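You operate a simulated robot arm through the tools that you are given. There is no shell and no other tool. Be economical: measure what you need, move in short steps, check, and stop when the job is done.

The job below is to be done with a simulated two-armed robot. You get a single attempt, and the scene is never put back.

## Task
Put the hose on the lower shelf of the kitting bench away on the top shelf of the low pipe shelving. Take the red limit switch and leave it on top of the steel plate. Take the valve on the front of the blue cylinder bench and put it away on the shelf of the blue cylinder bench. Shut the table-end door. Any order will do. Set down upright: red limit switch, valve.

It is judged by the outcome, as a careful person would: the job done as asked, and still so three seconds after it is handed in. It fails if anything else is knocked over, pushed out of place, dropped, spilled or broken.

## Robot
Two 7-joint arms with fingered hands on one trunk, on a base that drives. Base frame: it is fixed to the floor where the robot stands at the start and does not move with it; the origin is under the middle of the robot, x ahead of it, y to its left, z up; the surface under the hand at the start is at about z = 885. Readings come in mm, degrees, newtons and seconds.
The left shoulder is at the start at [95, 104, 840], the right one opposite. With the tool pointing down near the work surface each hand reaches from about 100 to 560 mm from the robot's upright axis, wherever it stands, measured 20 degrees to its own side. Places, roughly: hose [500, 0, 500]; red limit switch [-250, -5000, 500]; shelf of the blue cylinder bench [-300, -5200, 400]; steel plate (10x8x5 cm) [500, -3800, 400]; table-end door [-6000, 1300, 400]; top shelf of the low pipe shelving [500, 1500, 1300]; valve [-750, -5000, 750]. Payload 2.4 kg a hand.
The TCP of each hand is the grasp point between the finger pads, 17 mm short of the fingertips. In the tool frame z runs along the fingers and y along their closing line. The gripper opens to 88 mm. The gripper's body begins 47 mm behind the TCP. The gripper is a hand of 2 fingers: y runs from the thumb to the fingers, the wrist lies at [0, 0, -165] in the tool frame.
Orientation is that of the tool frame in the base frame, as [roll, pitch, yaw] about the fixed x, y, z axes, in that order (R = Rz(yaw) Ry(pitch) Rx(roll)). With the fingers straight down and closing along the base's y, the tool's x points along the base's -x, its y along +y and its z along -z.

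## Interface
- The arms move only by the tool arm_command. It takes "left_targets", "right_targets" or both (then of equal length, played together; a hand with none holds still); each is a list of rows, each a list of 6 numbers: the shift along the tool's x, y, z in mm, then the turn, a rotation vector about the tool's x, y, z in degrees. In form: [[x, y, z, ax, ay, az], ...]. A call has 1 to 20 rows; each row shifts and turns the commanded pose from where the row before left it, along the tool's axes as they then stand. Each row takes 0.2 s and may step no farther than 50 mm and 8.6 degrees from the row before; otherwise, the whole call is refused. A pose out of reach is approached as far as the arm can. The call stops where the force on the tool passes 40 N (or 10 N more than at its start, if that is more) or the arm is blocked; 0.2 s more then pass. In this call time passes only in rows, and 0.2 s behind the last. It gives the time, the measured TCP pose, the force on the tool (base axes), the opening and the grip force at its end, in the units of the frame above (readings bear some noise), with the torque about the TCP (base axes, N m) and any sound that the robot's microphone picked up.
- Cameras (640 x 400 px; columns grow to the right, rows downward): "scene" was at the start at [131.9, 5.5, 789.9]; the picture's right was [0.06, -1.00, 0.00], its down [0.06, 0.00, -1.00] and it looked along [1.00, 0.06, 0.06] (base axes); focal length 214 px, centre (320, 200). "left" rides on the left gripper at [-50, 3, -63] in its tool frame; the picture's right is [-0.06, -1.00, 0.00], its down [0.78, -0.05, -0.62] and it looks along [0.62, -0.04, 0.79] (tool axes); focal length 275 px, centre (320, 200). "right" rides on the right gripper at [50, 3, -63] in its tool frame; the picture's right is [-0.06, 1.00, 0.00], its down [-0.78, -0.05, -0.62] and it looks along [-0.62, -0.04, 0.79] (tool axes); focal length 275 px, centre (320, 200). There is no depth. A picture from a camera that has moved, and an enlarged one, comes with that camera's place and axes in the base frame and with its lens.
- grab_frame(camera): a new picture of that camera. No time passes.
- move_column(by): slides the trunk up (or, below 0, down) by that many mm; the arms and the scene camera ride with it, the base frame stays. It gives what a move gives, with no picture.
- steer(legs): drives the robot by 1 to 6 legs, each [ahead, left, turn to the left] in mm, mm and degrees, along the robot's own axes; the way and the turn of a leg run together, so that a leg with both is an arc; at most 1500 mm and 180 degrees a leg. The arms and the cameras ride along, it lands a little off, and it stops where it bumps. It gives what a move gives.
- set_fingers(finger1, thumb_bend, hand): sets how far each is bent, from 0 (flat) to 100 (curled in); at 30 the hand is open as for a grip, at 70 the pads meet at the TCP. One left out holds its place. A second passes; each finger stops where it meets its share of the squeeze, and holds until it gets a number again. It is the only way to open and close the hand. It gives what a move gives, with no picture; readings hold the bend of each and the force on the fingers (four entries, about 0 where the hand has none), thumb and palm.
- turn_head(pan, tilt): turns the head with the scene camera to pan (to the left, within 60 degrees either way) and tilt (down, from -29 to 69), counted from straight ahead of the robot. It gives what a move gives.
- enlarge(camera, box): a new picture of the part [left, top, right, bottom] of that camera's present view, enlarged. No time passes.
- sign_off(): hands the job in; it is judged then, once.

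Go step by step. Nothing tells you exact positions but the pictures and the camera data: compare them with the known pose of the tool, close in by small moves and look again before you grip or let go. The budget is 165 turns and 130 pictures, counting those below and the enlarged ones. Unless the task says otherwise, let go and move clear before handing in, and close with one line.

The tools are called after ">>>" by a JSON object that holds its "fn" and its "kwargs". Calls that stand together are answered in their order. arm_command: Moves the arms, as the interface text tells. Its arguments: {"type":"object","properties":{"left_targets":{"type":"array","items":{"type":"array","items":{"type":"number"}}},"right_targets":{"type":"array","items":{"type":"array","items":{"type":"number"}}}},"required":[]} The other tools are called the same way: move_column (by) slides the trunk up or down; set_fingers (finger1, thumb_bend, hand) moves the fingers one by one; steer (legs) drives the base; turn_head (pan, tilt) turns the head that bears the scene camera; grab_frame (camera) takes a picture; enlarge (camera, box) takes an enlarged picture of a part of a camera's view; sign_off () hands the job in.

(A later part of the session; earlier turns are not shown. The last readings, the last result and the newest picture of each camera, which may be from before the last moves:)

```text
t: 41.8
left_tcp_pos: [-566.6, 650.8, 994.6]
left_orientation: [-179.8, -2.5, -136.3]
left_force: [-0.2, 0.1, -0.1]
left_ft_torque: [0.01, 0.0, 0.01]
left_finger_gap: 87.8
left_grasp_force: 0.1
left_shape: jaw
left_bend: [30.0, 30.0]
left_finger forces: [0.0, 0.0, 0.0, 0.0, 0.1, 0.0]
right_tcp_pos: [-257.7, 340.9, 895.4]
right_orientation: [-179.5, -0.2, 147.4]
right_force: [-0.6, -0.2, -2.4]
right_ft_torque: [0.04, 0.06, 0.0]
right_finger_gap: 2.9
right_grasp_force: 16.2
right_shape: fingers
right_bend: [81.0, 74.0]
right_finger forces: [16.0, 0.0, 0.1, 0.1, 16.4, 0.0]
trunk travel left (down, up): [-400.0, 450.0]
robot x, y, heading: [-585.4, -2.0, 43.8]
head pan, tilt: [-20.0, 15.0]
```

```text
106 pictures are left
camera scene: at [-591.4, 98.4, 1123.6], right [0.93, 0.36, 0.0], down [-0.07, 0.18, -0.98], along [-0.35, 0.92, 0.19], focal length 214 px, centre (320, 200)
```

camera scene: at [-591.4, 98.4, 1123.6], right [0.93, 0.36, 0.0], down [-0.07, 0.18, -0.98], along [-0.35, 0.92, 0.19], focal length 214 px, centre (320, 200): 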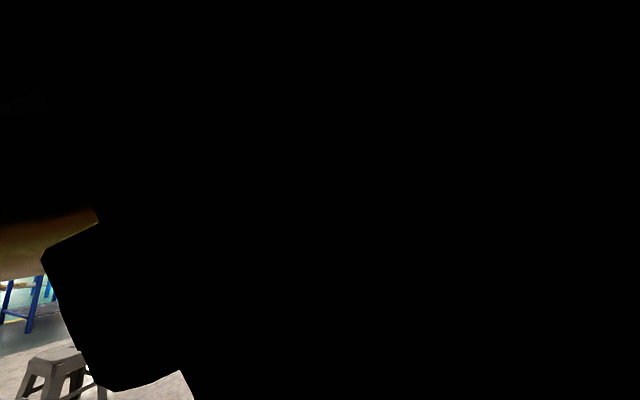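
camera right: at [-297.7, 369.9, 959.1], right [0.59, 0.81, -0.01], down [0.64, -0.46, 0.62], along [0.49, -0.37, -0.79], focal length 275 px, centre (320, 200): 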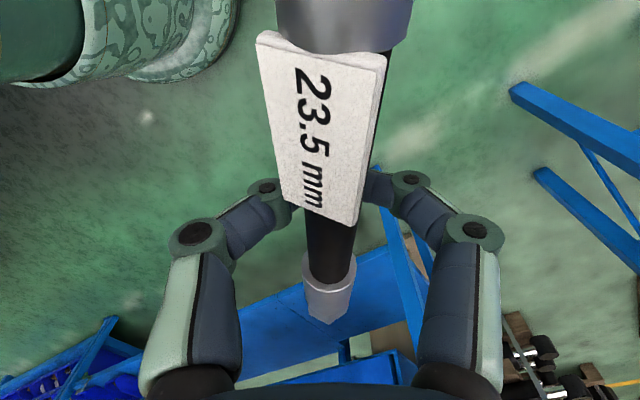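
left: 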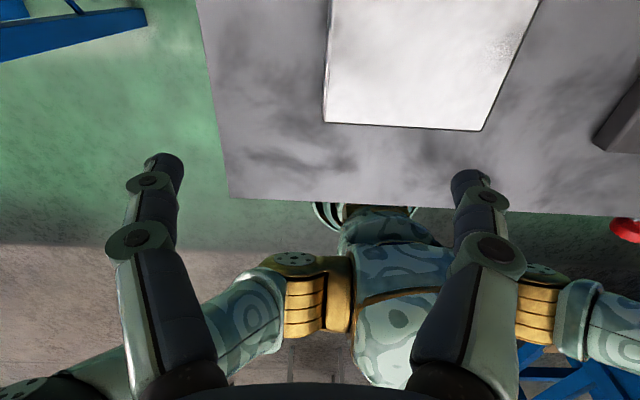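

>>> {"fn": "turn_head", "kwargs": {"pan": 60, "tilt": 65}}

>>> {"fn": "turn_head", "kwargs": {"pan": 0, "tilt": 65}}

>>> {"fn": "turn_head", "kwargs": {"pan": 0, "tilt": 10}}

>>> {"fn": "grab_frame", "kwargs": {"camera": "scene"}}

```text
t: 43.3
left_tcp_pos: [-567.4, 649.4, 995.0]
left_orientation: [-179.8, -2.5, -136.2]
left_force: [-0.4, 0.6, 0.2]
left_ft_torque: [-0.01, 0.01, 0.03]
left_finger_gap: 88.0
left_grasp_force: 0.2
left_shape: jaw
left_bend: [30.0, 30.0]
left_finger forces: [0.0, 0.0, 0.1, 0.0, 0.1, 0.0]
right_tcp_pos: [-258.5, 341.0, 894.3]
right_orientation: [-179.4, -0.2, 147.3]
right_force: [0.2, 0.4, -2.0]
right_ft_torque: [0.01, 0.0, 0.02]
right_finger_gap: 2.7
right_grasp_force: 15.9
right_shape: fingers
right_bend: [81.0, 74.0]
right_finger forces: [16.0, 0.1, 0.1, 0.0, 16.5, 0.1]
trunk travel left (down, up): [-400.0, 450.0]
robot x, y, heading: [-583.9, -3.1, 44.0]
head pan, tilt: [60.0, 65.0]
```

```text
t: 44.6
left_tcp_pos: [-566.4, 651.2, 994.4]
left_orientation: [-179.8, -2.4, -136.3]
left_force: [0.1, 0.6, 0.0]
left_ft_torque: [-0.02, -0.02, -0.04]
left_finger_gap: 88.2
left_grasp_force: 0.0
left_shape: jaw
left_bend: [30.0, 30.0]
left_finger forces: [0.0, 0.0, 0.0, 0.1, 0.0, 0.0]
right_tcp_pos: [-257.2, 341.0, 896.0]
right_orientation: [-179.3, -0.1, 147.4]
right_force: [-0.3, -0.7, -1.8]
right_ft_torque: [0.05, 0.05, 0.01]
right_finger_gap: 2.7
right_grasp_force: 16.4
right_shape: fingers
right_bend: [81.0, 74.0]
right_finger forces: [16.1, 0.1, 0.0, 0.1, 16.5, 0.0]
trunk travel left (down, up): [-400.0, 450.0]
robot x, y, heading: [-583.5, -2.6, 44.2]
head pan, tilt: [0.0, 65.0]
```

```text
t: 45.9
left_tcp_pos: [-567.5, 650.1, 993.4]
left_orientation: [-179.8, -2.4, -136.2]
left_force: [0.5, -0.3, 0.2]
left_ft_torque: [0.01, 0.01, 0.01]
left_finger_gap: 87.7
left_grasp_force: 0.1
left_shape: jaw
left_bend: [30.0, 30.0]
left_finger forces: [0.0, 0.1, 0.1, 0.0, 0.0, 0.1]
right_tcp_pos: [-258.3, 340.8, 895.1]
right_orientation: [-179.4, -0.2, 147.4]
right_force: [-0.8, -1.0, -3.5]
right_ft_torque: [0.03, 0.07, -0.01]
right_finger_gap: 2.8
right_grasp_force: 16.1
right_shape: fingers
right_bend: [81.0, 74.0]
right_finger forces: [16.1, 0.1, 0.0, 0.0, 16.5, 0.0]
trunk travel left (down, up): [-400.0, 450.0]
robot x, y, heading: [-586.0, -0.4, 44.0]
head pan, tilt: [0.0, 10.0]
```

```text
105 pictures are left
camera scene: at [-589.7, 96.7, 1127.8], right [0.94, 0.34, 0.0], down [-0.08, 0.22, -0.97], along [-0.34, 0.91, 0.24], focal length 214 px, centre (320, 200)
```

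scene: 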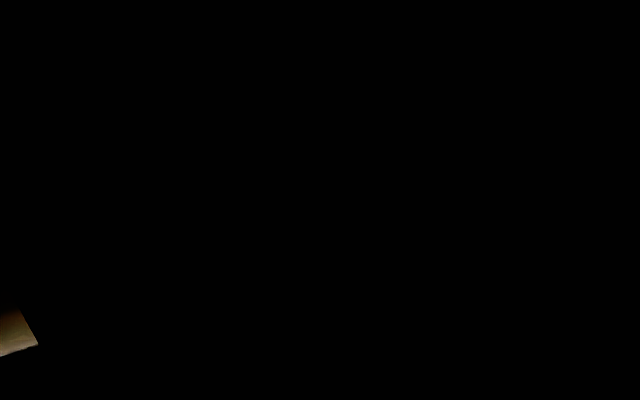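

>>> {"fn": "arm_command", "kwargs": {"left_targets": [[10, 0, -40, 0, 0, 0], [10, 0, -40, 0, 0, 0], [15, 0, -40, 0, 0, 0], [20, -5, -40, 0, 0, 0], [20, -10, -40, 0, 0, 0], [25, -10, -40, 0, 0, 0], [25, -10, -40, 0, 0, 0], [25, -15, -40, 0, 0, 0], [25, -15, -40, 0, 0, 0], [30, -20, -30, 0, 0, 0]]}}

>>> {"fn": "turn_head", "kwargs": {"pan": 0, "tilt": 15}}

>>> {"fn": "grab_frame", "kwargs": {"camera": "scene"}}

```text
t: 48.1
left_tcp_pos: [-586.4, 476.2, 1304.8]
left_orientation: [-179.8, -2.3, -136.3]
left_force: [-0.3, 0.0, 0.0]
left_ft_torque: [-0.01, 0.01, 0.0]
left_finger_gap: 88.0
left_grasp_force: 0.1
left_shape: jaw
left_bend: [30.0, 30.0]
left_finger forces: [0.0, 0.1, 0.2, 0.0, 0.1, 0.0]
left hand out of reach, approached as far as the arm can: row 8, 9, 10
right_tcp_pos: [-257.8, 340.0, 894.0]
right_orientation: [-179.4, -0.1, 147.4]
right_force: [-0.6, -0.8, -3.4]
right_ft_torque: [0.04, 0.04, -0.01]
right_finger_gap: 2.7
right_grasp_force: 16.5
right_shape: fingers
right_bend: [81.0, 74.0]
right_finger forces: [16.2, 0.0, 0.0, 0.0, 16.5, 0.1]
trunk travel left (down, up): [-400.0, 450.0]
robot x, y, heading: [-584.5, -0.6, 44.0]
head pan, tilt: [0.0, 10.0]
```

```text
t: 48.7
left_tcp_pos: [-585.6, 477.0, 1305.4]
left_orientation: [-179.8, -2.2, -136.3]
left_force: [0.9, -0.6, -0.5]
left_ft_torque: [-0.03, -0.01, 0.0]
left_finger_gap: 87.8
left_grasp_force: 0.1
left_shape: jaw
left_bend: [30.0, 30.0]
left_finger forces: [0.0, 0.0, 0.0, 0.1, 0.0, 0.1]
right_tcp_pos: [-257.5, 340.6, 894.4]
right_orientation: [-179.4, -0.3, 147.3]
right_force: [0.0, 0.3, -3.2]
right_ft_torque: [0.05, 0.02, 0.0]
right_finger_gap: 2.6
right_grasp_force: 15.9
right_shape: fingers
right_bend: [81.0, 74.0]
right_finger forces: [16.0, 0.1, 0.0, 0.0, 16.3, 0.0]
trunk travel left (down, up): [-400.0, 450.0]
robot x, y, heading: [-583.5, -1.9, 44.0]
head pan, tilt: [0.0, 15.0]
```

```text
104 pictures are left
camera scene: at [-496.6, 87.5, 1082.7], right [0.72, -0.69, 0.0], down [-0.18, -0.19, -0.97], along [0.67, 0.7, -0.26], focal length 214 px, centre (320, 200)
```

scene: 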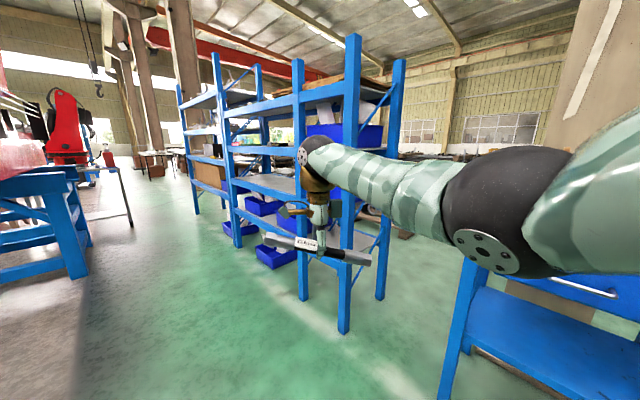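

The head is free and I can see the shelving on the left. Let me look closer at its top shelf.

>>> {"fn": "enlarge", "kwargs": {"camera": "scene", "box": [160, 20, 420, 182]}}

```text
2.46 times, centred on (290, 101) of scene
camera zoom: at [-496.6, 87.5, 1082.7], right [0.72, -0.69, 0.0], down [-0.18, -0.19, -0.97], along [0.67, 0.7, -0.26], focal length 528 px, centre (394, 444)
```

zoom: 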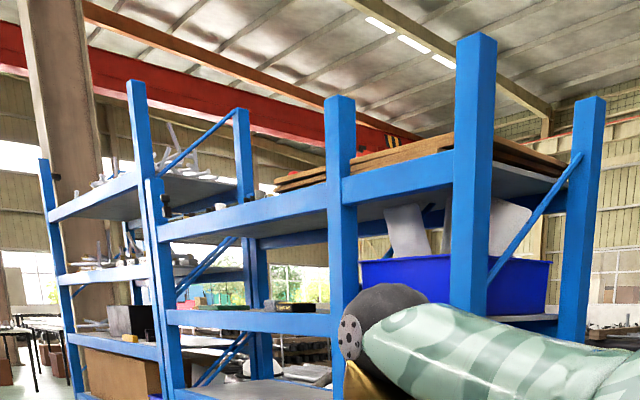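

The near blue unit spans y about 735 to 2250, with its front at x about 320, so its top shelf fits the description. I'll turn to face it, slide left to y about 1450, raise the trunk and look from above.

>>> {"fn": "steer", "kwargs": {"legs": [[0, 0, -44], [0, 1450, 0]]}}

>>> {"fn": "move_column", "kwargs": {"by": 450}}

>>> {"fn": "turn_head", "kwargs": {"pan": 0, "tilt": 20}}

>>> {"fn": "grab_frame", "kwargs": {"camera": "scene"}}

```text
t: 57.9
left_tcp_pos: [-258.2, 1778.8, 1306.2]
left_orientation: [-179.7, -2.2, 180.0]
left_force: [-1.0, -0.8, -0.7]
left_ft_torque: [-0.03, 0.02, 0.01]
left_finger_gap: 87.8
left_grasp_force: 0.0
left_shape: jaw
left_bend: [30.0, 30.0]
left_finger forces: [0.1, 0.1, 0.1, 0.0, 0.1, 0.0]
right_tcp_pos: [-115.1, 1453.2, 895.7]
right_orientation: [-179.4, -0.3, 103.6]
right_force: [0.8, 0.0, -2.6]
right_ft_torque: [0.02, 0.03, 0.0]
right_finger_gap: 2.7
right_grasp_force: 16.5
right_shape: fingers
right_bend: [81.0, 74.0]
right_finger forces: [15.9, 0.0, 0.0, 0.0, 16.0, 0.0]
trunk travel left (down, up): [-400.0, 450.0]
robot x, y, heading: [-587.3, 1432.6, 0.5]
head pan, tilt: [0.0, 15.0]
```

```text
refused: 450 is not a number from -400 to 400
```

```text
t: 58.5
left_tcp_pos: [-258.8, 1779.2, 1304.0]
left_orientation: [-179.9, -2.4, 180.0]
left_force: [-0.4, -0.5, 0.6]
left_ft_torque: [0.0, 0.0, 0.0]
left_finger_gap: 88.0
left_grasp_force: 0.0
left_shape: jaw
left_bend: [30.0, 30.0]
left_finger forces: [0.0, 0.0, 0.0, 0.1, 0.0, 0.0]
right_tcp_pos: [-114.4, 1452.6, 895.5]
right_orientation: [-179.4, -0.2, 103.7]
right_force: [0.7, -0.8, -2.3]
right_ft_torque: [0.02, 0.01, -0.02]
right_finger_gap: 2.4
right_grasp_force: 16.0
right_shape: fingers
right_bend: [81.0, 74.0]
right_finger forces: [15.9, 0.0, 0.1, 0.0, 16.2, 0.0]
trunk travel left (down, up): [-400.0, 450.0]
robot x, y, heading: [-585.1, 1432.3, 0.0]
head pan, tilt: [0.0, 20.0]
```

```text
102 pictures are left
camera scene: at [-462.7, 1431.5, 1074.8], right [0.0, -1.0, 0.0], down [-0.34, 0.0, -0.94], along [0.94, 0.0, -0.34], focal length 214 px, centre (320, 200)
```

scene: 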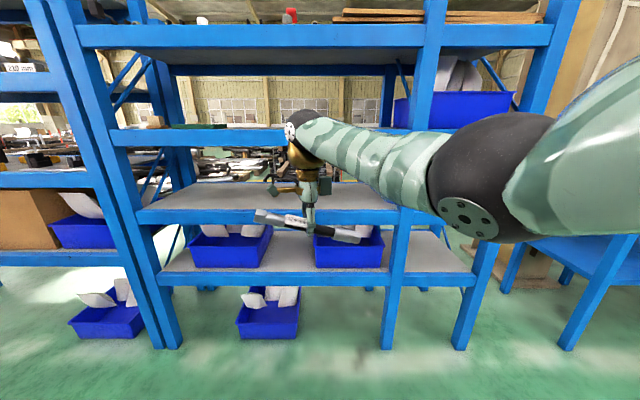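

>>> {"fn": "move_column", "kwargs": {"by": 400}}

>>> {"fn": "move_column", "kwargs": {"by": 50}}

>>> {"fn": "grab_frame", "kwargs": {"camera": "scene"}}

```text
t: 62.4
left_tcp_pos: [-258.4, 1778.6, 1704.9]
left_orientation: [-179.8, -2.3, -180.0]
left_force: [-1.1, -1.0, 0.2]
left_ft_torque: [0.0, 0.01, 0.02]
left_finger_gap: 87.8
left_grasp_force: 0.2
left_shape: jaw
left_bend: [30.0, 30.0]
left_finger forces: [0.0, 0.1, 0.0, 0.0, 0.0, 0.0]
right_tcp_pos: [-114.6, 1453.0, 1294.8]
right_orientation: [-179.4, -0.2, 103.8]
right_force: [-0.2, -1.2, -2.4]
right_ft_torque: [0.01, 0.02, 0.03]
right_finger_gap: 2.4
right_grasp_force: 16.0
right_shape: fingers
right_bend: [81.0, 74.0]
right_finger forces: [15.9, 0.0, 0.0, 0.0, 16.1, 0.0]
trunk travel left (down, up): [-800.0, 50.0]
robot x, y, heading: [-587.3, 1426.6, 0.1]
head pan, tilt: [0.0, 20.0]
```

```text
t: 63.3
left_tcp_pos: [-259.2, 1778.5, 1755.5]
left_orientation: [-179.7, -2.3, -180.0]
left_force: [0.0, -0.2, 0.0]
left_ft_torque: [0.0, 0.03, 0.01]
left_finger_gap: 88.0
left_grasp_force: 0.1
left_shape: jaw
left_bend: [30.0, 30.0]
left_finger forces: [0.1, 0.0, 0.2, 0.0, 0.0, 0.1]
right_tcp_pos: [-114.0, 1452.0, 1344.5]
right_orientation: [-179.3, -0.3, 103.7]
right_force: [0.1, -1.0, -2.3]
right_ft_torque: [0.04, -0.01, -0.04]
right_finger_gap: 2.4
right_grasp_force: 15.4
right_shape: fingers
right_bend: [81.0, 74.0]
right_finger forces: [15.8, 0.0, 0.1, 0.0, 16.0, 0.1]
trunk travel left (down, up): [-850.0, 0.0]
robot x, y, heading: [-584.8, 1431.6, 0.3]
head pan, tilt: [0.0, 20.0]
```

```text
101 pictures are left
camera scene: at [-466.4, 1431.6, 1526.0], right [0.0, -1.0, 0.0], down [-0.34, 0.0, -0.94], along [0.94, 0.0, -0.34], focal length 214 px, centre (320, 200)
```

scene: 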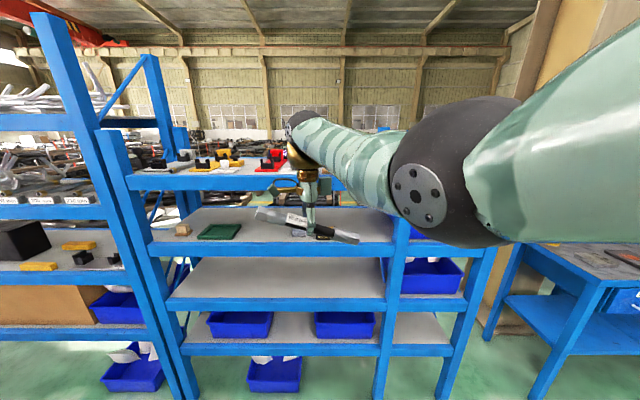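

The top shelf is at about z = 1351, with coloured blocks on its left part. I'll raise the right hand above it and check the space.

>>> {"fn": "arm_command", "kwargs": {"right_targets": [[0, 0, -40, 0, 0, 0], [0, 0, -40, 0, 0, 0], [0, 0, -40, 0, 0, 0]]}}

>>> {"fn": "steer", "kwargs": {"legs": [[300, 0, 0]]}}

>>> {"fn": "grab_frame", "kwargs": {"camera": "scene"}}

>>> {"fn": "grab_frame", "kwargs": {"camera": "right"}}

```text
t: 64.1
left_tcp_pos: [-258.0, 1776.3, 1755.9]
left_orientation: [-180.0, -2.3, 179.9]
left_force: [0.4, 0.7, 0.6]
left_ft_torque: [-0.02, 0.02, 0.02]
left_finger_gap: 87.9
left_grasp_force: 0.0
left_shape: jaw
left_bend: [30.0, 30.0]
left_finger forces: [0.0, 0.0, 0.1, 0.1, 0.1, 0.1]
right_tcp_pos: [-112.9, 1451.2, 1466.3]
right_orientation: [-179.3, -0.2, 103.7]
right_force: [-0.1, 0.2, -2.3]
right_ft_torque: [0.03, 0.04, 0.0]
right_finger_gap: 2.0
right_grasp_force: 16.0
right_shape: fingers
right_bend: [82.0, 74.0]
right_finger forces: [16.0, 0.0, 0.0, 0.0, 16.0, 0.1]
trunk travel left (down, up): [-850.0, 0.0]
robot x, y, heading: [-585.0, 1431.4, 0.3]
head pan, tilt: [0.0, 20.0]
```

```text
t: 66.1
left_tcp_pos: [42.4, 1778.4, 1754.3]
left_orientation: [-179.8, -2.4, 180.0]
left_force: [0.1, 0.4, 0.2]
left_ft_torque: [-0.02, 0.02, 0.0]
left_finger_gap: 87.9
left_grasp_force: 0.1
left_shape: jaw
left_bend: [30.0, 30.0]
left_finger forces: [0.1, 0.0, 0.1, 0.0, 0.0, 0.0]
right_tcp_pos: [185.1, 1453.3, 1463.6]
right_orientation: [-179.4, -0.2, 103.7]
right_force: [-0.4, -0.8, -3.4]
right_ft_torque: [0.03, 0.03, 0.04]
right_finger_gap: 2.5
right_grasp_force: 15.8
right_shape: fingers
right_bend: [82.0, 74.0]
right_finger forces: [15.9, 0.0, 0.0, 0.0, 16.0, 0.1]
trunk travel left (down, up): [-850.0, 0.0]
robot x, y, heading: [-288.5, 1432.0, 0.3]
head pan, tilt: [0.0, 20.0]
```

```text
100 pictures are left
camera scene: at [-167.5, 1431.8, 1525.9], right [0.0, -1.0, 0.0], down [-0.34, 0.0, -0.94], along [0.94, 0.0, -0.34], focal length 214 px, centre (320, 200)
```

scene: 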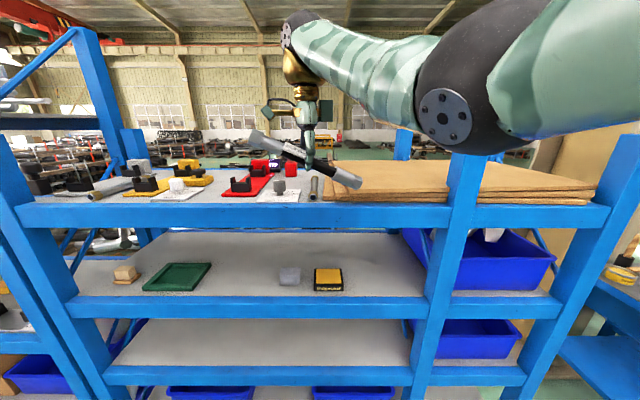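

```text
99 pictures are left
camera right: at [176.9, 1501.2, 1529.0], right [0.98, 0.17, -0.01], down [0.14, -0.77, 0.62], along [0.1, -0.61, -0.79], focal length 275 px, centre (320, 200)
```

right: 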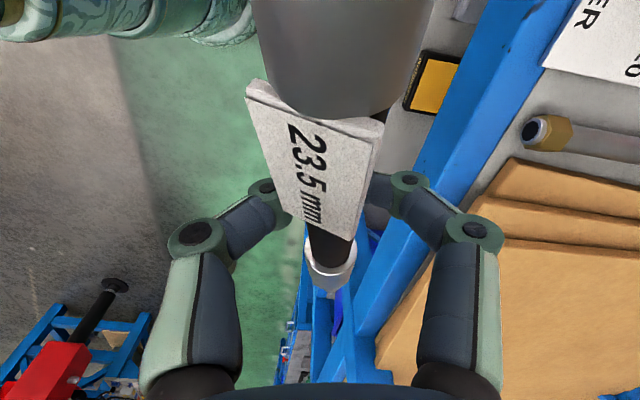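

>>> {"fn": "enlarge", "kwargs": {"camera": "scene", "box": [80, 130, 400, 220]}}

```text
2.00 times, centred on (240, 175) of scene
camera zoom: at [-167.5, 1431.8, 1525.9], right [0.0, -1.0, 0.0], down [-0.34, 0.0, -0.94], along [0.94, 0.0, -0.34], focal length 429 px, centre (480, 250)
```

zoom: 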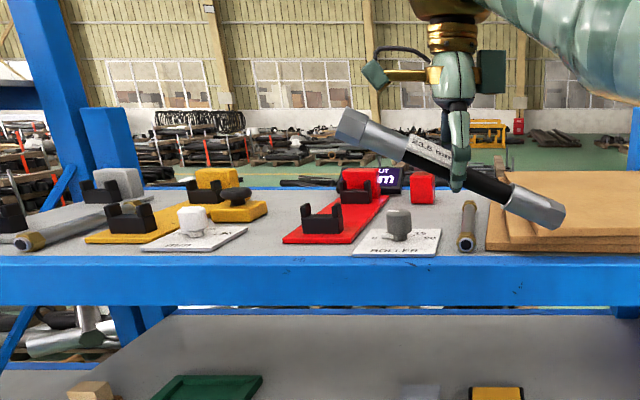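

The top shelf is crowded with placards and boards. I'll raise the hand a bit, move closer and study the free spaces.

>>> {"fn": "arm_command", "kwargs": {"right_targets": [[0, 0, -45, 0, 0, 0]]}}

>>> {"fn": "steer", "kwargs": {"legs": [[130, 150, 0]]}}

>>> {"fn": "turn_head", "kwargs": {"pan": 0, "tilt": 25}}

>>> {"fn": "grab_frame", "kwargs": {"camera": "scene"}}

>>> {"fn": "grab_frame", "kwargs": {"camera": "right"}}

```text
t: 66.5
left_tcp_pos: [39.7, 1778.6, 1755.1]
left_orientation: [-179.9, -2.3, -179.9]
left_force: [-0.1, -0.3, 0.1]
left_ft_torque: [0.05, -0.02, 0.0]
left_finger_gap: 87.7
left_grasp_force: 0.1
left_shape: jaw
left_bend: [30.0, 30.0]
left_finger forces: [0.0, 0.1, 0.0, 0.0, 0.0, 0.0]
right_tcp_pos: [185.8, 1451.6, 1510.7]
right_orientation: [-179.3, -0.2, 103.5]
right_force: [-0.4, 0.4, -2.5]
right_ft_torque: [0.03, 0.0, -0.02]
right_finger_gap: 2.1
right_grasp_force: 15.8
right_shape: fingers
right_bend: [82.0, 74.0]
right_finger forces: [15.9, 0.0, 0.0, 0.1, 15.9, 0.1]
trunk travel left (down, up): [-850.0, 0.0]
robot x, y, heading: [-286.3, 1429.9, 0.3]
head pan, tilt: [0.0, 20.0]
```

```text
t: 68.1
left_tcp_pos: [172.4, 1928.3, 1755.2]
left_orientation: [-179.9, -2.2, 179.7]
left_force: [0.3, -0.3, 0.1]
left_ft_torque: [-0.02, 0.02, -0.02]
left_finger_gap: 88.0
left_grasp_force: 0.0
left_shape: jaw
left_bend: [30.0, 30.0]
left_finger forces: [0.1, 0.0, 0.0, 0.1, 0.0, 0.0]
right_tcp_pos: [317.1, 1600.2, 1510.2]
right_orientation: [-179.4, -0.2, 103.5]
right_force: [0.3, 0.5, -3.4]
right_ft_torque: [0.04, 0.03, -0.01]
right_finger_gap: 2.0
right_grasp_force: 16.0
right_shape: fingers
right_bend: [82.0, 74.0]
right_finger forces: [16.1, 0.0, 0.0, 0.0, 15.9, 0.0]
trunk travel left (down, up): [-850.0, 0.0]
robot x, y, heading: [-160.4, 1579.2, -0.1]
head pan, tilt: [0.0, 20.0]
```

```text
t: 68.8
left_tcp_pos: [172.7, 1927.9, 1756.1]
left_orientation: [-179.8, -2.2, 179.7]
left_force: [-0.4, 0.9, 0.6]
left_ft_torque: [0.0, 0.01, 0.0]
left_finger_gap: 88.1
left_grasp_force: 0.0
left_shape: jaw
left_bend: [30.0, 30.0]
left_finger forces: [0.0, 0.1, 0.1, 0.0, 0.0, 0.0]
right_tcp_pos: [316.4, 1601.4, 1510.9]
right_orientation: [-179.4, -0.2, 103.4]
right_force: [0.3, -0.5, -3.7]
right_ft_torque: [0.06, 0.01, 0.04]
right_finger_gap: 1.9
right_grasp_force: 16.0
right_shape: fingers
right_bend: [82.0, 74.0]
right_finger forces: [15.8, 0.1, 0.0, 0.1, 16.2, 0.0]
trunk travel left (down, up): [-850.0, 0.0]
robot x, y, heading: [-159.1, 1586.3, -0.1]
head pan, tilt: [0.0, 25.0]
```

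```text
97 pictures are left
camera scene: at [-38.3, 1582.2, 1517.9], right [0.0, -1.0, 0.0], down [-0.42, 0.0, -0.91], along [0.91, 0.0, -0.42], focal length 214 px, centre (320, 200)
```

scene: 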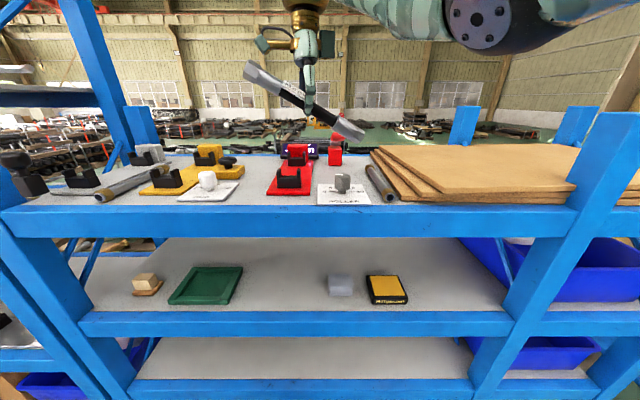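

```text
96 pictures are left
camera right: at [308.5, 1649.5, 1574.5], right [0.99, 0.17, -0.01], down [0.14, -0.77, 0.62], along [0.1, -0.61, -0.79], focal length 275 px, centre (320, 200)
```

right: 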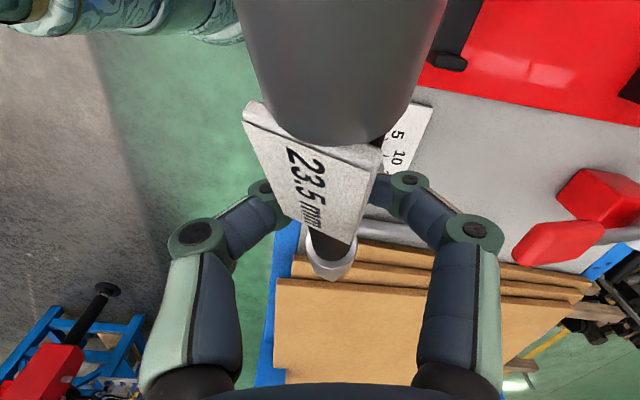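

There is a free lane at y about 1700–1790, x 400–680, between the red plate and the yellow/white placards. I'll turn the hand so the hose lies along x and level it.

>>> {"fn": "arm_command", "kwargs": {"right_targets": [[0, 0, 0, 0, 0, -7.65], [0, 0, 0, 0, 0, -7.65], [0, 0, 0, 0, 0, -7.65], [0, 0, 0, 0, 0, -7.65], [0, 0, 0, 0, 0, -7.65], [0, 0, 0, 0, 0, -7.65], [0, 0, 0, 0, 0, -7.65], [0, 0, 0, 0, 0, -7.65], [0, 0, 0, 0, 0, -7.65], [0, 0, 0, 0, 0, -7.65], [0, 0, 0, 0, -7, 0], [0, 0, 0, 0, -7, 0], [0, 0, 0, 0, -7, 0], [0, 0, 0, 0, -7, 0]]}}

>>> {"fn": "grab_frame", "kwargs": {"camera": "right"}}

>>> {"fn": "grab_frame", "kwargs": {"camera": "scene"}}

```text
t: 71.8
left_tcp_pos: [171.9, 1928.3, 1756.5]
left_orientation: [-179.9, -2.2, 179.7]
left_force: [0.6, 0.0, -0.2]
left_ft_torque: [0.01, 0.02, -0.01]
left_finger_gap: 88.0
left_grasp_force: 0.1
left_shape: jaw
left_bend: [30.0, 30.0]
left_finger forces: [0.0, 0.0, 0.0, 0.1, 0.0, 0.0]
right_tcp_pos: [316.6, 1600.4, 1512.4]
right_orientation: [179.9, 27.5, 179.8]
right_force: [1.0, -0.2, -1.8]
right_ft_torque: [-0.01, 0.04, -0.01]
right_finger_gap: 2.2
right_grasp_force: 16.1
right_shape: fingers
right_bend: [82.0, 74.0]
right_finger forces: [15.8, 0.0, 0.0, 0.1, 16.0, 0.0]
trunk travel left (down, up): [-850.0, 0.0]
robot x, y, heading: [-155.1, 1581.5, 0.1]
head pan, tilt: [0.0, 25.0]
```

```text
95 pictures are left
camera right: at [241.9, 1602.9, 1544.9], right [0.06, 1.0, 0.03], down [0.41, -0.05, 0.91], along [0.91, -0.04, -0.41], focal length 275 px, centre (320, 200)
```

right: 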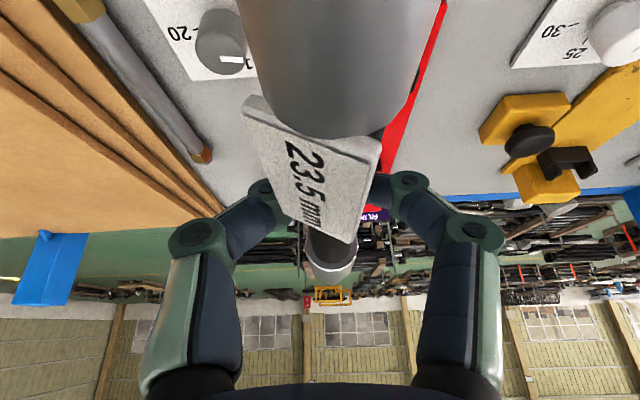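

```text
94 pictures are left
camera scene: at [-38.9, 1581.6, 1517.9], right [0.0, -1.0, 0.0], down [-0.42, 0.0, -0.91], along [0.91, 0.0, -0.42], focal length 214 px, centre (320, 200)
```

scene: 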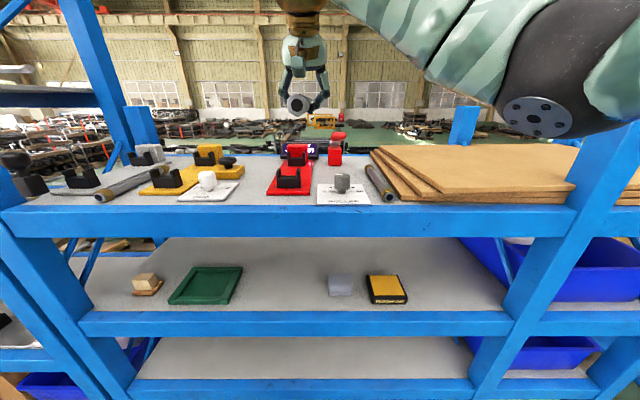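

The hose is level and along x. I'll slide left and forward over the lane, still high, and check.

>>> {"fn": "steer", "kwargs": {"legs": [[0, 110, 0], [150, 0, 0]]}}

>>> {"fn": "grab_frame", "kwargs": {"camera": "right"}}

>>> {"fn": "grab_frame", "kwargs": {"camera": "scene"}}

```text
t: 73.9
left_tcp_pos: [321.3, 2036.4, 1755.5]
left_orientation: [-179.8, -2.1, 179.5]
left_force: [0.0, -0.2, 0.2]
left_ft_torque: [0.01, -0.04, 0.01]
left_finger_gap: 88.0
left_grasp_force: 0.1
left_shape: jaw
left_bend: [30.0, 30.0]
left_finger forces: [0.1, 0.0, 0.1, 0.0, 0.1, 0.0]
right_tcp_pos: [464.3, 1708.5, 1511.2]
right_orientation: [179.8, 27.3, 179.8]
right_force: [0.9, 0.1, -2.4]
right_ft_torque: [0.0, 0.04, -0.02]
right_finger_gap: 2.0
right_grasp_force: 16.7
right_shape: fingers
right_bend: [82.0, 74.0]
right_finger forces: [15.8, 0.0, 0.0, 0.0, 15.9, 0.0]
trunk travel left (down, up): [-850.0, 0.0]
robot x, y, heading: [-6.9, 1691.5, -0.3]
head pan, tilt: [0.0, 25.0]
```

```text
93 pictures are left
camera right: at [391.4, 1710.6, 1544.9], right [0.06, 1.0, 0.03], down [0.41, -0.05, 0.91], along [0.91, -0.04, -0.41], focal length 275 px, centre (320, 200)
```

right: 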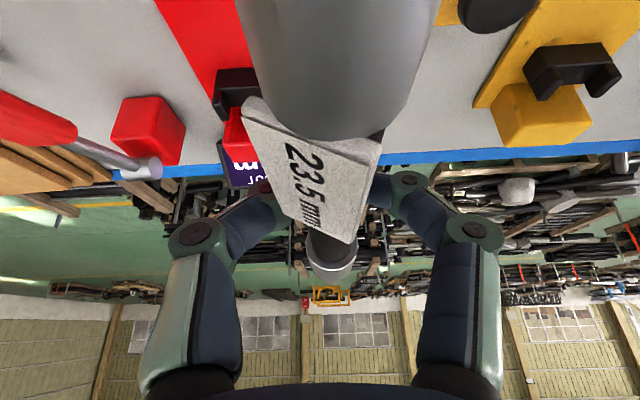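

```text
92 pictures are left
camera scene: at [110.4, 1690.0, 1517.9], right [0.0, -1.0, 0.0], down [-0.42, 0.0, -0.91], along [0.91, 0.0, -0.42], focal length 214 px, centre (320, 200)
```

scene: 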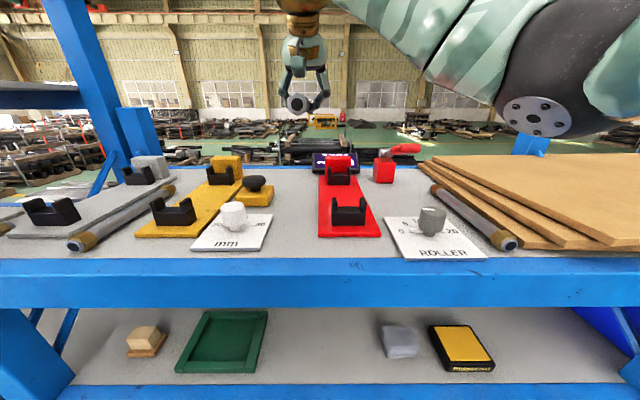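

Lane clear. I move the hand over it and descend most of the way.

>>> {"fn": "arm_command", "kwargs": {"right_targets": [[-29.4, 17, 15.2, 0, 0, 0], [-29.4, 17, 15.2, 0, 0, 0], [15.3, 0, 29.6, 0, 0, 0], [15.3, 0, 29.6, 0, 0, 0], [15.3, 0, 29.6, 0, 0, 0]]}}

>>> {"fn": "grab_frame", "kwargs": {"camera": "scene"}}

>>> {"fn": "grab_frame", "kwargs": {"camera": "right"}}

```text
t: 75.1
left_tcp_pos: [321.6, 2034.6, 1756.2]
left_orientation: [-179.8, -2.2, 179.6]
left_force: [0.8, -0.3, -0.3]
left_ft_torque: [0.01, 0.05, 0.02]
left_finger_gap: 88.0
left_grasp_force: 0.1
left_shape: jaw
left_bend: [30.0, 30.0]
left_finger forces: [0.0, 0.0, 0.1, 0.1, 0.1, 0.1]
right_tcp_pos: [529.8, 1741.7, 1410.7]
right_orientation: [179.9, 27.3, 179.9]
right_force: [-0.2, -0.2, -2.9]
right_ft_torque: [0.0, 0.06, 0.0]
right_finger_gap: 0.0
right_grasp_force: 0.5
right_shape: fingers
right_bend: [84.0, 80.0]
right_finger forces: [0.1, 0.0, 0.0, 0.0, 0.0, 0.8]
trunk travel left (down, up): [-850.0, 0.0]
robot x, y, heading: [-7.9, 1691.7, -0.1]
head pan, tilt: [0.0, 25.0]
```

```text
91 pictures are left
camera scene: at [110.2, 1690.0, 1517.9], right [0.0, -1.0, 0.0], down [-0.42, 0.0, -0.91], along [0.91, 0.0, -0.42], focal length 214 px, centre (320, 200)
```

scene: 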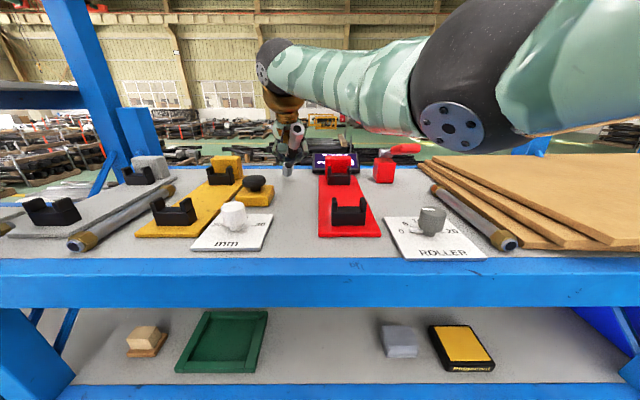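

```text
90 pictures are left
camera right: at [456.6, 1744.6, 1444.7], right [0.06, 1.0, 0.03], down [0.41, -0.05, 0.91], along [0.91, -0.04, -0.41], focal length 275 px, centre (320, 200)
```

right: 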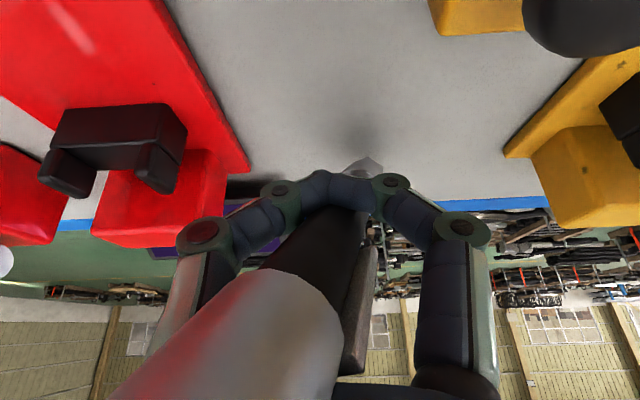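

The hose has slipped in the loop of the fingers and hangs nearly upright, caged but loose. It's just above the lane, so I'll lower gently and let its lower end touch and lean back.

>>> {"fn": "arm_command", "kwargs": {"right_targets": [[4.6, 0, 8.9, 0, 0, 0], [4.6, 0, 8.9, 0, 0, 0]]}}

>>> {"fn": "enlarge", "kwargs": {"camera": "scene", "box": [220, 80, 380, 220]}}

>>> {"fn": "grab_frame", "kwargs": {"camera": "right"}}

```text
t: 75.7
left_tcp_pos: [321.7, 2035.5, 1755.9]
left_orientation: [-179.8, -2.2, 179.6]
left_force: [0.5, 0.2, 0.3]
left_ft_torque: [0.01, -0.04, 0.0]
left_finger_gap: 88.1
left_grasp_force: 0.0
left_shape: jaw
left_bend: [30.0, 30.0]
left_finger forces: [0.1, 0.0, 0.0, 0.0, 0.0, 0.1]
right_tcp_pos: [530.7, 1743.7, 1390.6]
right_orientation: [180.0, 27.3, 179.7]
right_force: [0.1, 0.6, -2.2]
right_ft_torque: [0.01, 0.0, -0.01]
right_finger_gap: 0.0
right_grasp_force: 0.1
right_shape: fingers
right_bend: [84.0, 80.0]
right_finger forces: [0.0, 0.1, 0.0, 0.0, 0.0, 0.0]
trunk travel left (down, up): [-850.0, 0.0]
robot x, y, heading: [-5.6, 1690.2, -0.2]
head pan, tilt: [0.0, 25.0]
```

```text
2.86 times, centred on (300, 150) of scene
camera zoom: at [110.0, 1690.0, 1517.9], right [0.0, -1.0, 0.0], down [-0.42, 0.0, -0.91], along [0.91, 0.0, -0.42], focal length 613 px, centre (377, 343)
```

zoom: 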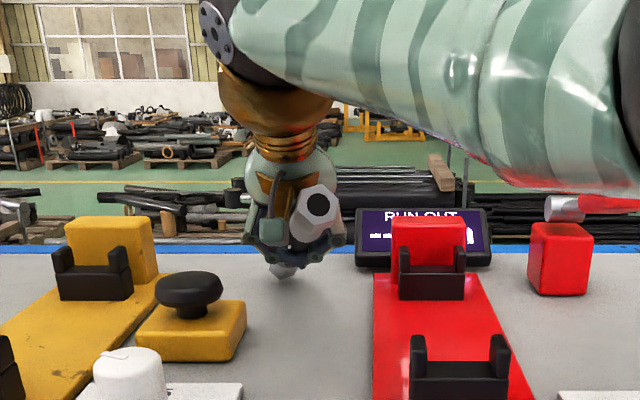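

```text
88 pictures are left
camera right: at [457.1, 1744.6, 1424.5], right [0.06, 1.0, 0.03], down [0.41, -0.05, 0.91], along [0.91, -0.04, -0.41], focal length 275 px, centre (320, 200)
```

right: 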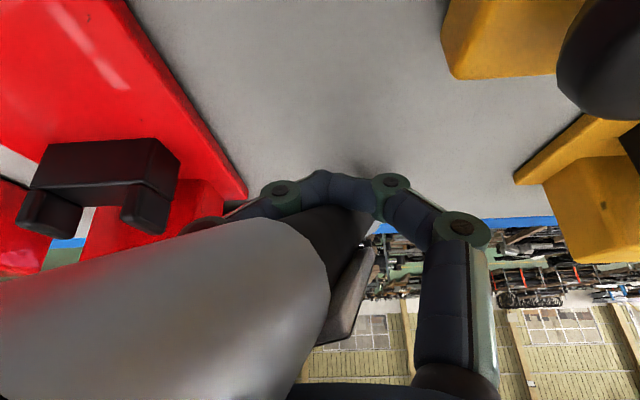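

>>> {"fn": "arm_command", "kwargs": {"right_targets": [[3, 0, 5.5, 0, 0, 0], [3, 0, 5.5, 0, 0, 0], [3, 0, 5.5, 0, 0, 0]]}}

>>> {"fn": "enlarge", "kwargs": {"camera": "scene", "box": [220, 80, 380, 220]}}

>>> {"fn": "grab_frame", "kwargs": {"camera": "right"}}

```text
t: 76.5
left_tcp_pos: [321.2, 2034.7, 1754.1]
left_orientation: [-179.8, -2.2, 179.7]
left_force: [-0.1, -0.1, 0.7]
left_ft_torque: [-0.01, 0.02, 0.0]
left_finger_gap: 87.8
left_grasp_force: 0.0
left_shape: jaw
left_bend: [30.0, 30.0]
left_finger forces: [0.1, 0.1, 0.0, 0.0, 0.0, 0.0]
right_tcp_pos: [530.1, 1742.9, 1372.1]
right_orientation: [179.9, 27.2, 179.7]
right_force: [0.6, -0.1, -1.0]
right_ft_torque: [-0.03, -0.01, -0.02]
right_finger_gap: 0.0
right_grasp_force: 0.0
right_shape: fingers
right_bend: [84.0, 80.0]
right_finger forces: [0.0, 0.1, 0.0, 0.1, 0.0, 0.0]
trunk travel left (down, up): [-850.0, 0.0]
robot x, y, heading: [-9.1, 1692.1, -0.2]
head pan, tilt: [0.0, 25.0]
```

```text
2.86 times, centred on (300, 150) of scene
camera zoom: at [110.0, 1690.1, 1517.9], right [0.0, -1.0, 0.0], down [-0.42, 0.0, -0.91], along [0.91, 0.0, -0.42], focal length 613 px, centre (377, 343)
```

zoom: 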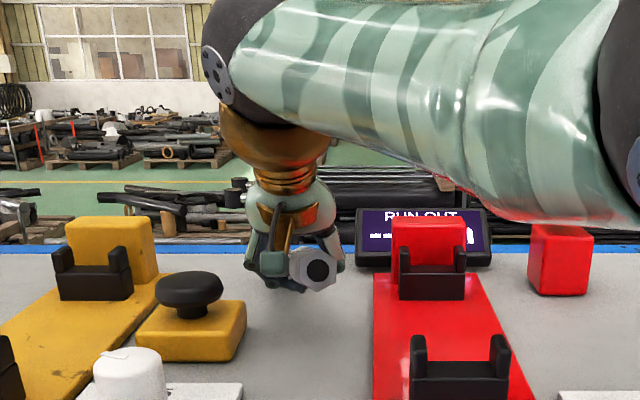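

```text
86 pictures are left
camera right: at [457.0, 1745.8, 1406.0], right [0.06, 1.0, 0.03], down [0.41, -0.05, 0.91], along [0.91, -0.04, -0.41], focal length 275 px, centre (320, 200)
```

right: 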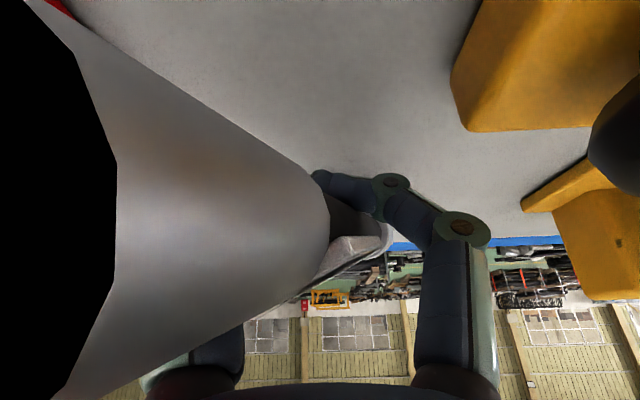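

>>> {"fn": "arm_command", "kwargs": {"right_targets": [[2.5, 0, 4.5, 0, 0, 0]]}}

>>> {"fn": "set_fingers", "kwargs": {"hand": "right", "finger1": 66, "thumb_bend": 66}}

>>> {"fn": "set_fingers", "kwargs": {"hand": "right", "finger1": 54, "thumb_bend": 54}}

>>> {"fn": "enlarge", "kwargs": {"camera": "scene", "box": [220, 80, 380, 220]}}

>>> {"fn": "grab_frame", "kwargs": {"camera": "right"}}

```text
t: 76.9
left_tcp_pos: [321.9, 2035.8, 1756.0]
left_orientation: [-179.8, -2.1, 179.6]
left_force: [-0.7, 0.8, -0.2]
left_ft_torque: [0.0, 0.01, 0.04]
left_finger_gap: 87.7
left_grasp_force: 0.1
left_shape: jaw
left_bend: [30.0, 30.0]
left_finger forces: [0.0, 0.0, 0.0, 0.0, 0.0, 0.1]
right_tcp_pos: [528.9, 1742.8, 1367.5]
right_orientation: [179.9, 27.3, 179.7]
right_force: [0.0, 0.0, -2.7]
right_ft_torque: [0.0, 0.0, 0.01]
right_finger_gap: 0.1
right_grasp_force: 0.0
right_shape: fingers
right_bend: [84.0, 80.0]
right_finger forces: [0.1, 0.0, 0.1, 0.0, 0.0, 0.0]
trunk travel left (down, up): [-850.0, 0.0]
robot x, y, heading: [-3.7, 1692.5, -0.6]
head pan, tilt: [0.0, 25.0]
```

```text
t: 77.9
left_tcp_pos: [322.9, 2035.2, 1754.3]
left_orientation: [-179.8, -2.2, 179.6]
left_force: [-0.9, -0.3, 0.0]
left_ft_torque: [0.03, -0.02, -0.01]
left_finger_gap: 88.0
left_grasp_force: 0.3
left_shape: jaw
left_bend: [30.0, 30.0]
left_finger forces: [0.0, 0.0, 0.0, 0.1, 0.1, 0.1]
right_tcp_pos: [530.1, 1742.6, 1367.9]
right_orientation: [179.9, 27.3, 179.8]
right_force: [-0.1, -0.5, 1.0]
right_ft_torque: [0.01, -0.01, 0.01]
right_finger_gap: 8.0
right_grasp_force: 1.3
right_shape: fingers
right_bend: [63.0, 65.0]
right_finger forces: [1.6, 0.1, 0.1, 0.0, 0.7, 0.1]
trunk travel left (down, up): [-850.0, 0.0]
robot x, y, heading: [-4.8, 1693.3, -0.5]
head pan, tilt: [0.0, 25.0]
```

```text
t: 78.9
left_tcp_pos: [321.7, 2036.4, 1754.2]
left_orientation: [-179.8, -2.2, 179.6]
left_force: [-0.2, 0.0, -1.4]
left_ft_torque: [0.01, 0.0, 0.02]
left_finger_gap: 87.7
left_grasp_force: 0.1
left_shape: jaw
left_bend: [30.0, 30.0]
left_finger forces: [0.0, 0.1, 0.0, 0.0, 0.1, 0.1]
right_tcp_pos: [529.0, 1742.2, 1368.4]
right_orientation: [179.9, 27.4, 179.7]
right_force: [-0.2, -0.3, 0.0]
right_ft_torque: [0.01, -0.04, 0.0]
right_finger_gap: 29.7
right_grasp_force: 0.0
right_shape: fingers
right_bend: [54.0, 54.0]
right_finger forces: [0.0, 0.0, 0.0, 0.1, 0.0, 0.1]
trunk travel left (down, up): [-850.0, 0.0]
robot x, y, heading: [-6.4, 1690.6, -0.4]
head pan, tilt: [0.0, 25.0]
```

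```text
2.86 times, centred on (300, 150) of scene
camera zoom: at [109.9, 1690.1, 1517.9], right [0.0, -1.0, 0.0], down [-0.42, 0.0, -0.91], along [0.91, 0.0, -0.42], focal length 613 px, centre (377, 343)
```

zoom: 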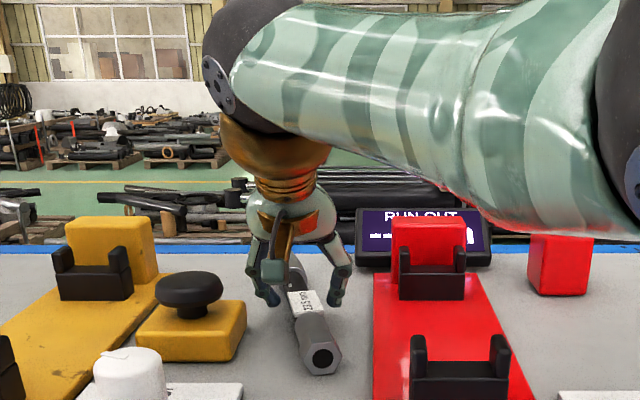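

```text
84 pictures are left
camera right: at [456.2, 1745.7, 1401.6], right [0.06, 1.0, 0.03], down [0.41, -0.05, 0.91], along [0.91, -0.04, -0.41], focal length 275 px, centre (320, 200)
```

right: 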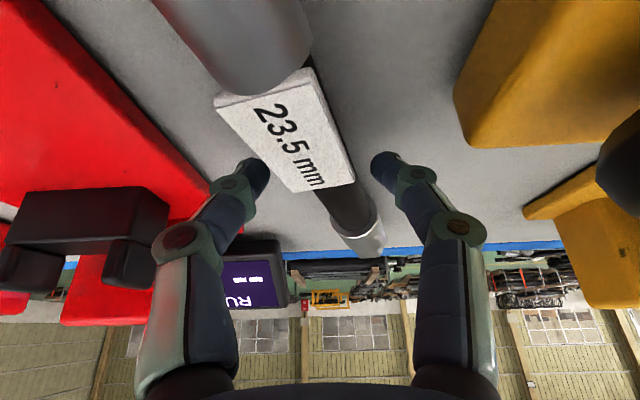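

The hose lies on the shelf in the lane. I'll retract along the tool axis and back away.

>>> {"fn": "set_fingers", "kwargs": {"hand": "right", "finger1": 50, "thumb_bend": 45}}

>>> {"fn": "arm_command", "kwargs": {"right_targets": [[0, 0, -15, 0, 0, 0], [0, 0, -35, 0, 0, 0], [0, 0, -45, 0, 0, 0], [0, 0, -30, 0, 0, 0]]}}

>>> {"fn": "grab_frame", "kwargs": {"camera": "scene"}}

```text
t: 79.9
left_tcp_pos: [320.4, 2036.0, 1755.2]
left_orientation: [-179.8, -2.2, 179.5]
left_force: [0.4, 0.4, 0.1]
left_ft_torque: [-0.01, 0.0, 0.03]
left_finger_gap: 87.7
left_grasp_force: 0.0
left_shape: jaw
left_bend: [30.0, 30.0]
left_finger forces: [0.0, 0.0, 0.1, 0.0, 0.0, 0.1]
right_tcp_pos: [529.8, 1742.8, 1368.4]
right_orientation: [179.9, 27.4, 179.8]
right_force: [-0.1, 0.0, -0.3]
right_ft_torque: [-0.01, -0.01, -0.01]
right_finger_gap: 44.4
right_grasp_force: 0.0
right_shape: fingers
right_bend: [50.0, 45.0]
right_finger forces: [0.0, 0.0, 0.0, 0.0, 0.0, 0.0]
trunk travel left (down, up): [-850.0, 0.0]
robot x, y, heading: [-10.7, 1690.9, -0.0]
head pan, tilt: [0.0, 25.0]
```

```text
t: 80.9
left_tcp_pos: [320.1, 2036.3, 1755.9]
left_orientation: [-179.8, -2.2, 179.5]
left_force: [0.7, -0.3, -0.7]
left_ft_torque: [0.02, 0.03, 0.0]
left_finger_gap: 87.8
left_grasp_force: 0.1
left_shape: jaw
left_bend: [30.0, 30.0]
left_finger forces: [0.0, 0.0, 0.1, 0.0, 0.0, 0.1]
right_tcp_pos: [471.6, 1742.1, 1478.7]
right_orientation: [179.9, 27.2, 179.8]
right_force: [0.1, -0.7, -0.1]
right_ft_torque: [0.01, 0.0, -0.04]
right_finger_gap: 44.7
right_grasp_force: 0.0
right_shape: fingers
right_bend: [50.0, 45.0]
right_finger forces: [0.0, 0.0, 0.1, 0.1, 0.0, 0.0]
trunk travel left (down, up): [-850.0, 0.0]
robot x, y, heading: [-9.9, 1691.4, -0.1]
head pan, tilt: [0.0, 25.0]
```

```text
83 pictures are left
camera scene: at [109.8, 1690.1, 1517.9], right [0.0, -1.0, 0.0], down [-0.42, 0.0, -0.91], along [0.91, 0.0, -0.42], focal length 214 px, centre (320, 200)
```

scene: 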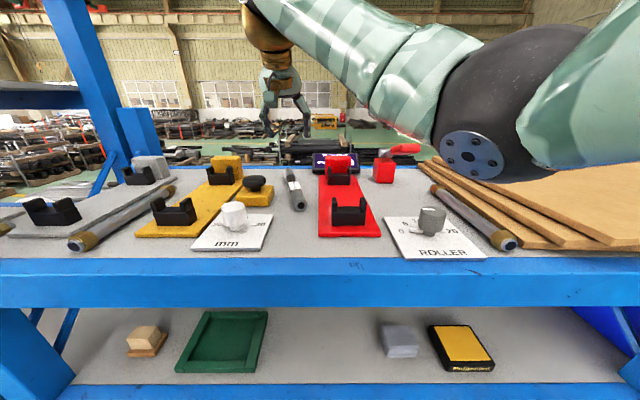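

The hose is away. I'll back off, tuck the right hand, lower the trunk and turn toward the table-end door, looking for obstacles.

>>> {"fn": "steer", "kwargs": {"legs": [[-650, -400, 0], [0, 0, 150]]}}

>>> {"fn": "arm_command", "kwargs": {"right_targets": [[40, -30, -20, 0, 0, 0], [40, -30, -20, 0, 0, 0], [40, -30, -20, 0, 0, 0], [30, -30, -15, 0, 0, 0]]}}

>>> {"fn": "move_column", "kwargs": {"by": -400}}

>>> {"fn": "turn_head", "kwargs": {"pan": 0, "tilt": 10}}

>>> {"fn": "grab_frame", "kwargs": {"camera": "scene"}}

```text
t: 91.3
left_tcp_pos: [-1119.5, 1142.8, 1755.4]
left_orientation: [-179.8, -2.2, -29.2]
left_force: [-0.1, 0.4, -0.6]
left_ft_torque: [-0.01, 0.04, 0.0]
left_finger_gap: 88.0
left_grasp_force: 0.1
left_shape: jaw
left_bend: [30.0, 30.0]
left_finger forces: [0.0, 0.2, 0.0, 0.0, 0.0, 0.0]
right_tcp_pos: [-1110.6, 1472.2, 1479.7]
right_orientation: [179.9, 27.4, -29.0]
right_force: [0.4, 0.1, -0.6]
right_ft_torque: [0.01, -0.03, 0.03]
right_finger_gap: 44.5
right_grasp_force: 0.0
right_shape: fingers
right_bend: [50.0, 45.0]
right_finger forces: [0.0, 0.0, 0.0, 0.0, 0.0, 0.0]
trunk travel left (down, up): [-850.0, 0.0]
robot x, y, heading: [-661.4, 1287.8, 150.9]
head pan, tilt: [0.0, 25.0]
```

```text
refused: row 1 steps farther than a row can; nothing moved
```

```text
t: 95.2
left_tcp_pos: [-1119.6, 1141.9, 1355.2]
left_orientation: [-179.8, -2.1, -29.2]
left_force: [-0.3, 0.2, -1.0]
left_ft_torque: [0.0, 0.01, 0.01]
left_finger_gap: 87.8
left_grasp_force: 0.1
left_shape: jaw
left_bend: [30.0, 30.0]
left_finger forces: [0.0, 0.0, 0.0, 0.0, 0.0, 0.0]
right_tcp_pos: [-1110.1, 1472.4, 1078.9]
right_orientation: [179.9, 27.4, -29.0]
right_force: [-0.1, 0.3, 0.5]
right_ft_torque: [0.01, -0.02, 0.02]
right_finger_gap: 44.3
right_grasp_force: 0.1
right_shape: fingers
right_bend: [50.0, 45.0]
right_finger forces: [0.0, 0.0, 0.0, 0.1, 0.0, 0.0]
trunk travel left (down, up): [-450.0, 400.0]
robot x, y, heading: [-667.2, 1288.2, 150.8]
head pan, tilt: [0.0, 25.0]
```

```text
t: 95.9
left_tcp_pos: [-1120.2, 1143.9, 1356.7]
left_orientation: [-179.7, -2.1, -29.2]
left_force: [0.2, -0.4, 0.5]
left_ft_torque: [-0.02, 0.0, 0.02]
left_finger_gap: 87.9
left_grasp_force: 0.1
left_shape: jaw
left_bend: [30.0, 30.0]
left_finger forces: [0.0, 0.1, 0.0, 0.0, 0.1, 0.0]
right_tcp_pos: [-1111.3, 1472.7, 1077.1]
right_orientation: [179.9, 27.2, -29.1]
right_force: [0.6, 0.7, -0.1]
right_ft_torque: [0.03, 0.0, 0.01]
right_finger_gap: 44.7
right_grasp_force: 0.0
right_shape: fingers
right_bend: [50.0, 45.0]
right_finger forces: [0.0, 0.1, 0.0, 0.0, 0.1, 0.0]
trunk travel left (down, up): [-450.0, 400.0]
robot x, y, heading: [-665.5, 1286.8, 151.0]
head pan, tilt: [0.0, 10.0]
```

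```text
82 pictures are left
camera scene: at [-771.2, 1345.6, 1141.2], right [0.49, 0.87, 0.0], down [0.15, -0.08, -0.98], along [-0.86, 0.48, -0.17], focal length 214 px, centre (320, 200)
```

scene: 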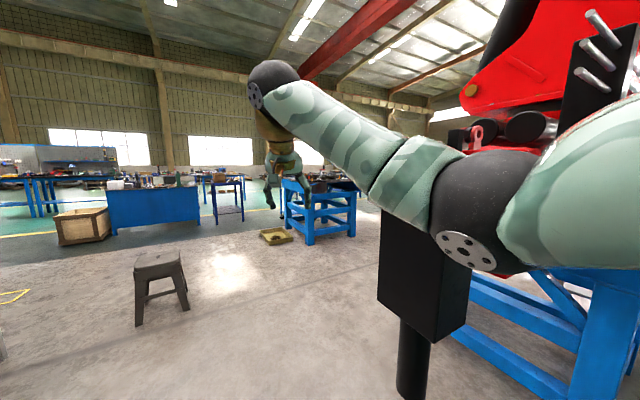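

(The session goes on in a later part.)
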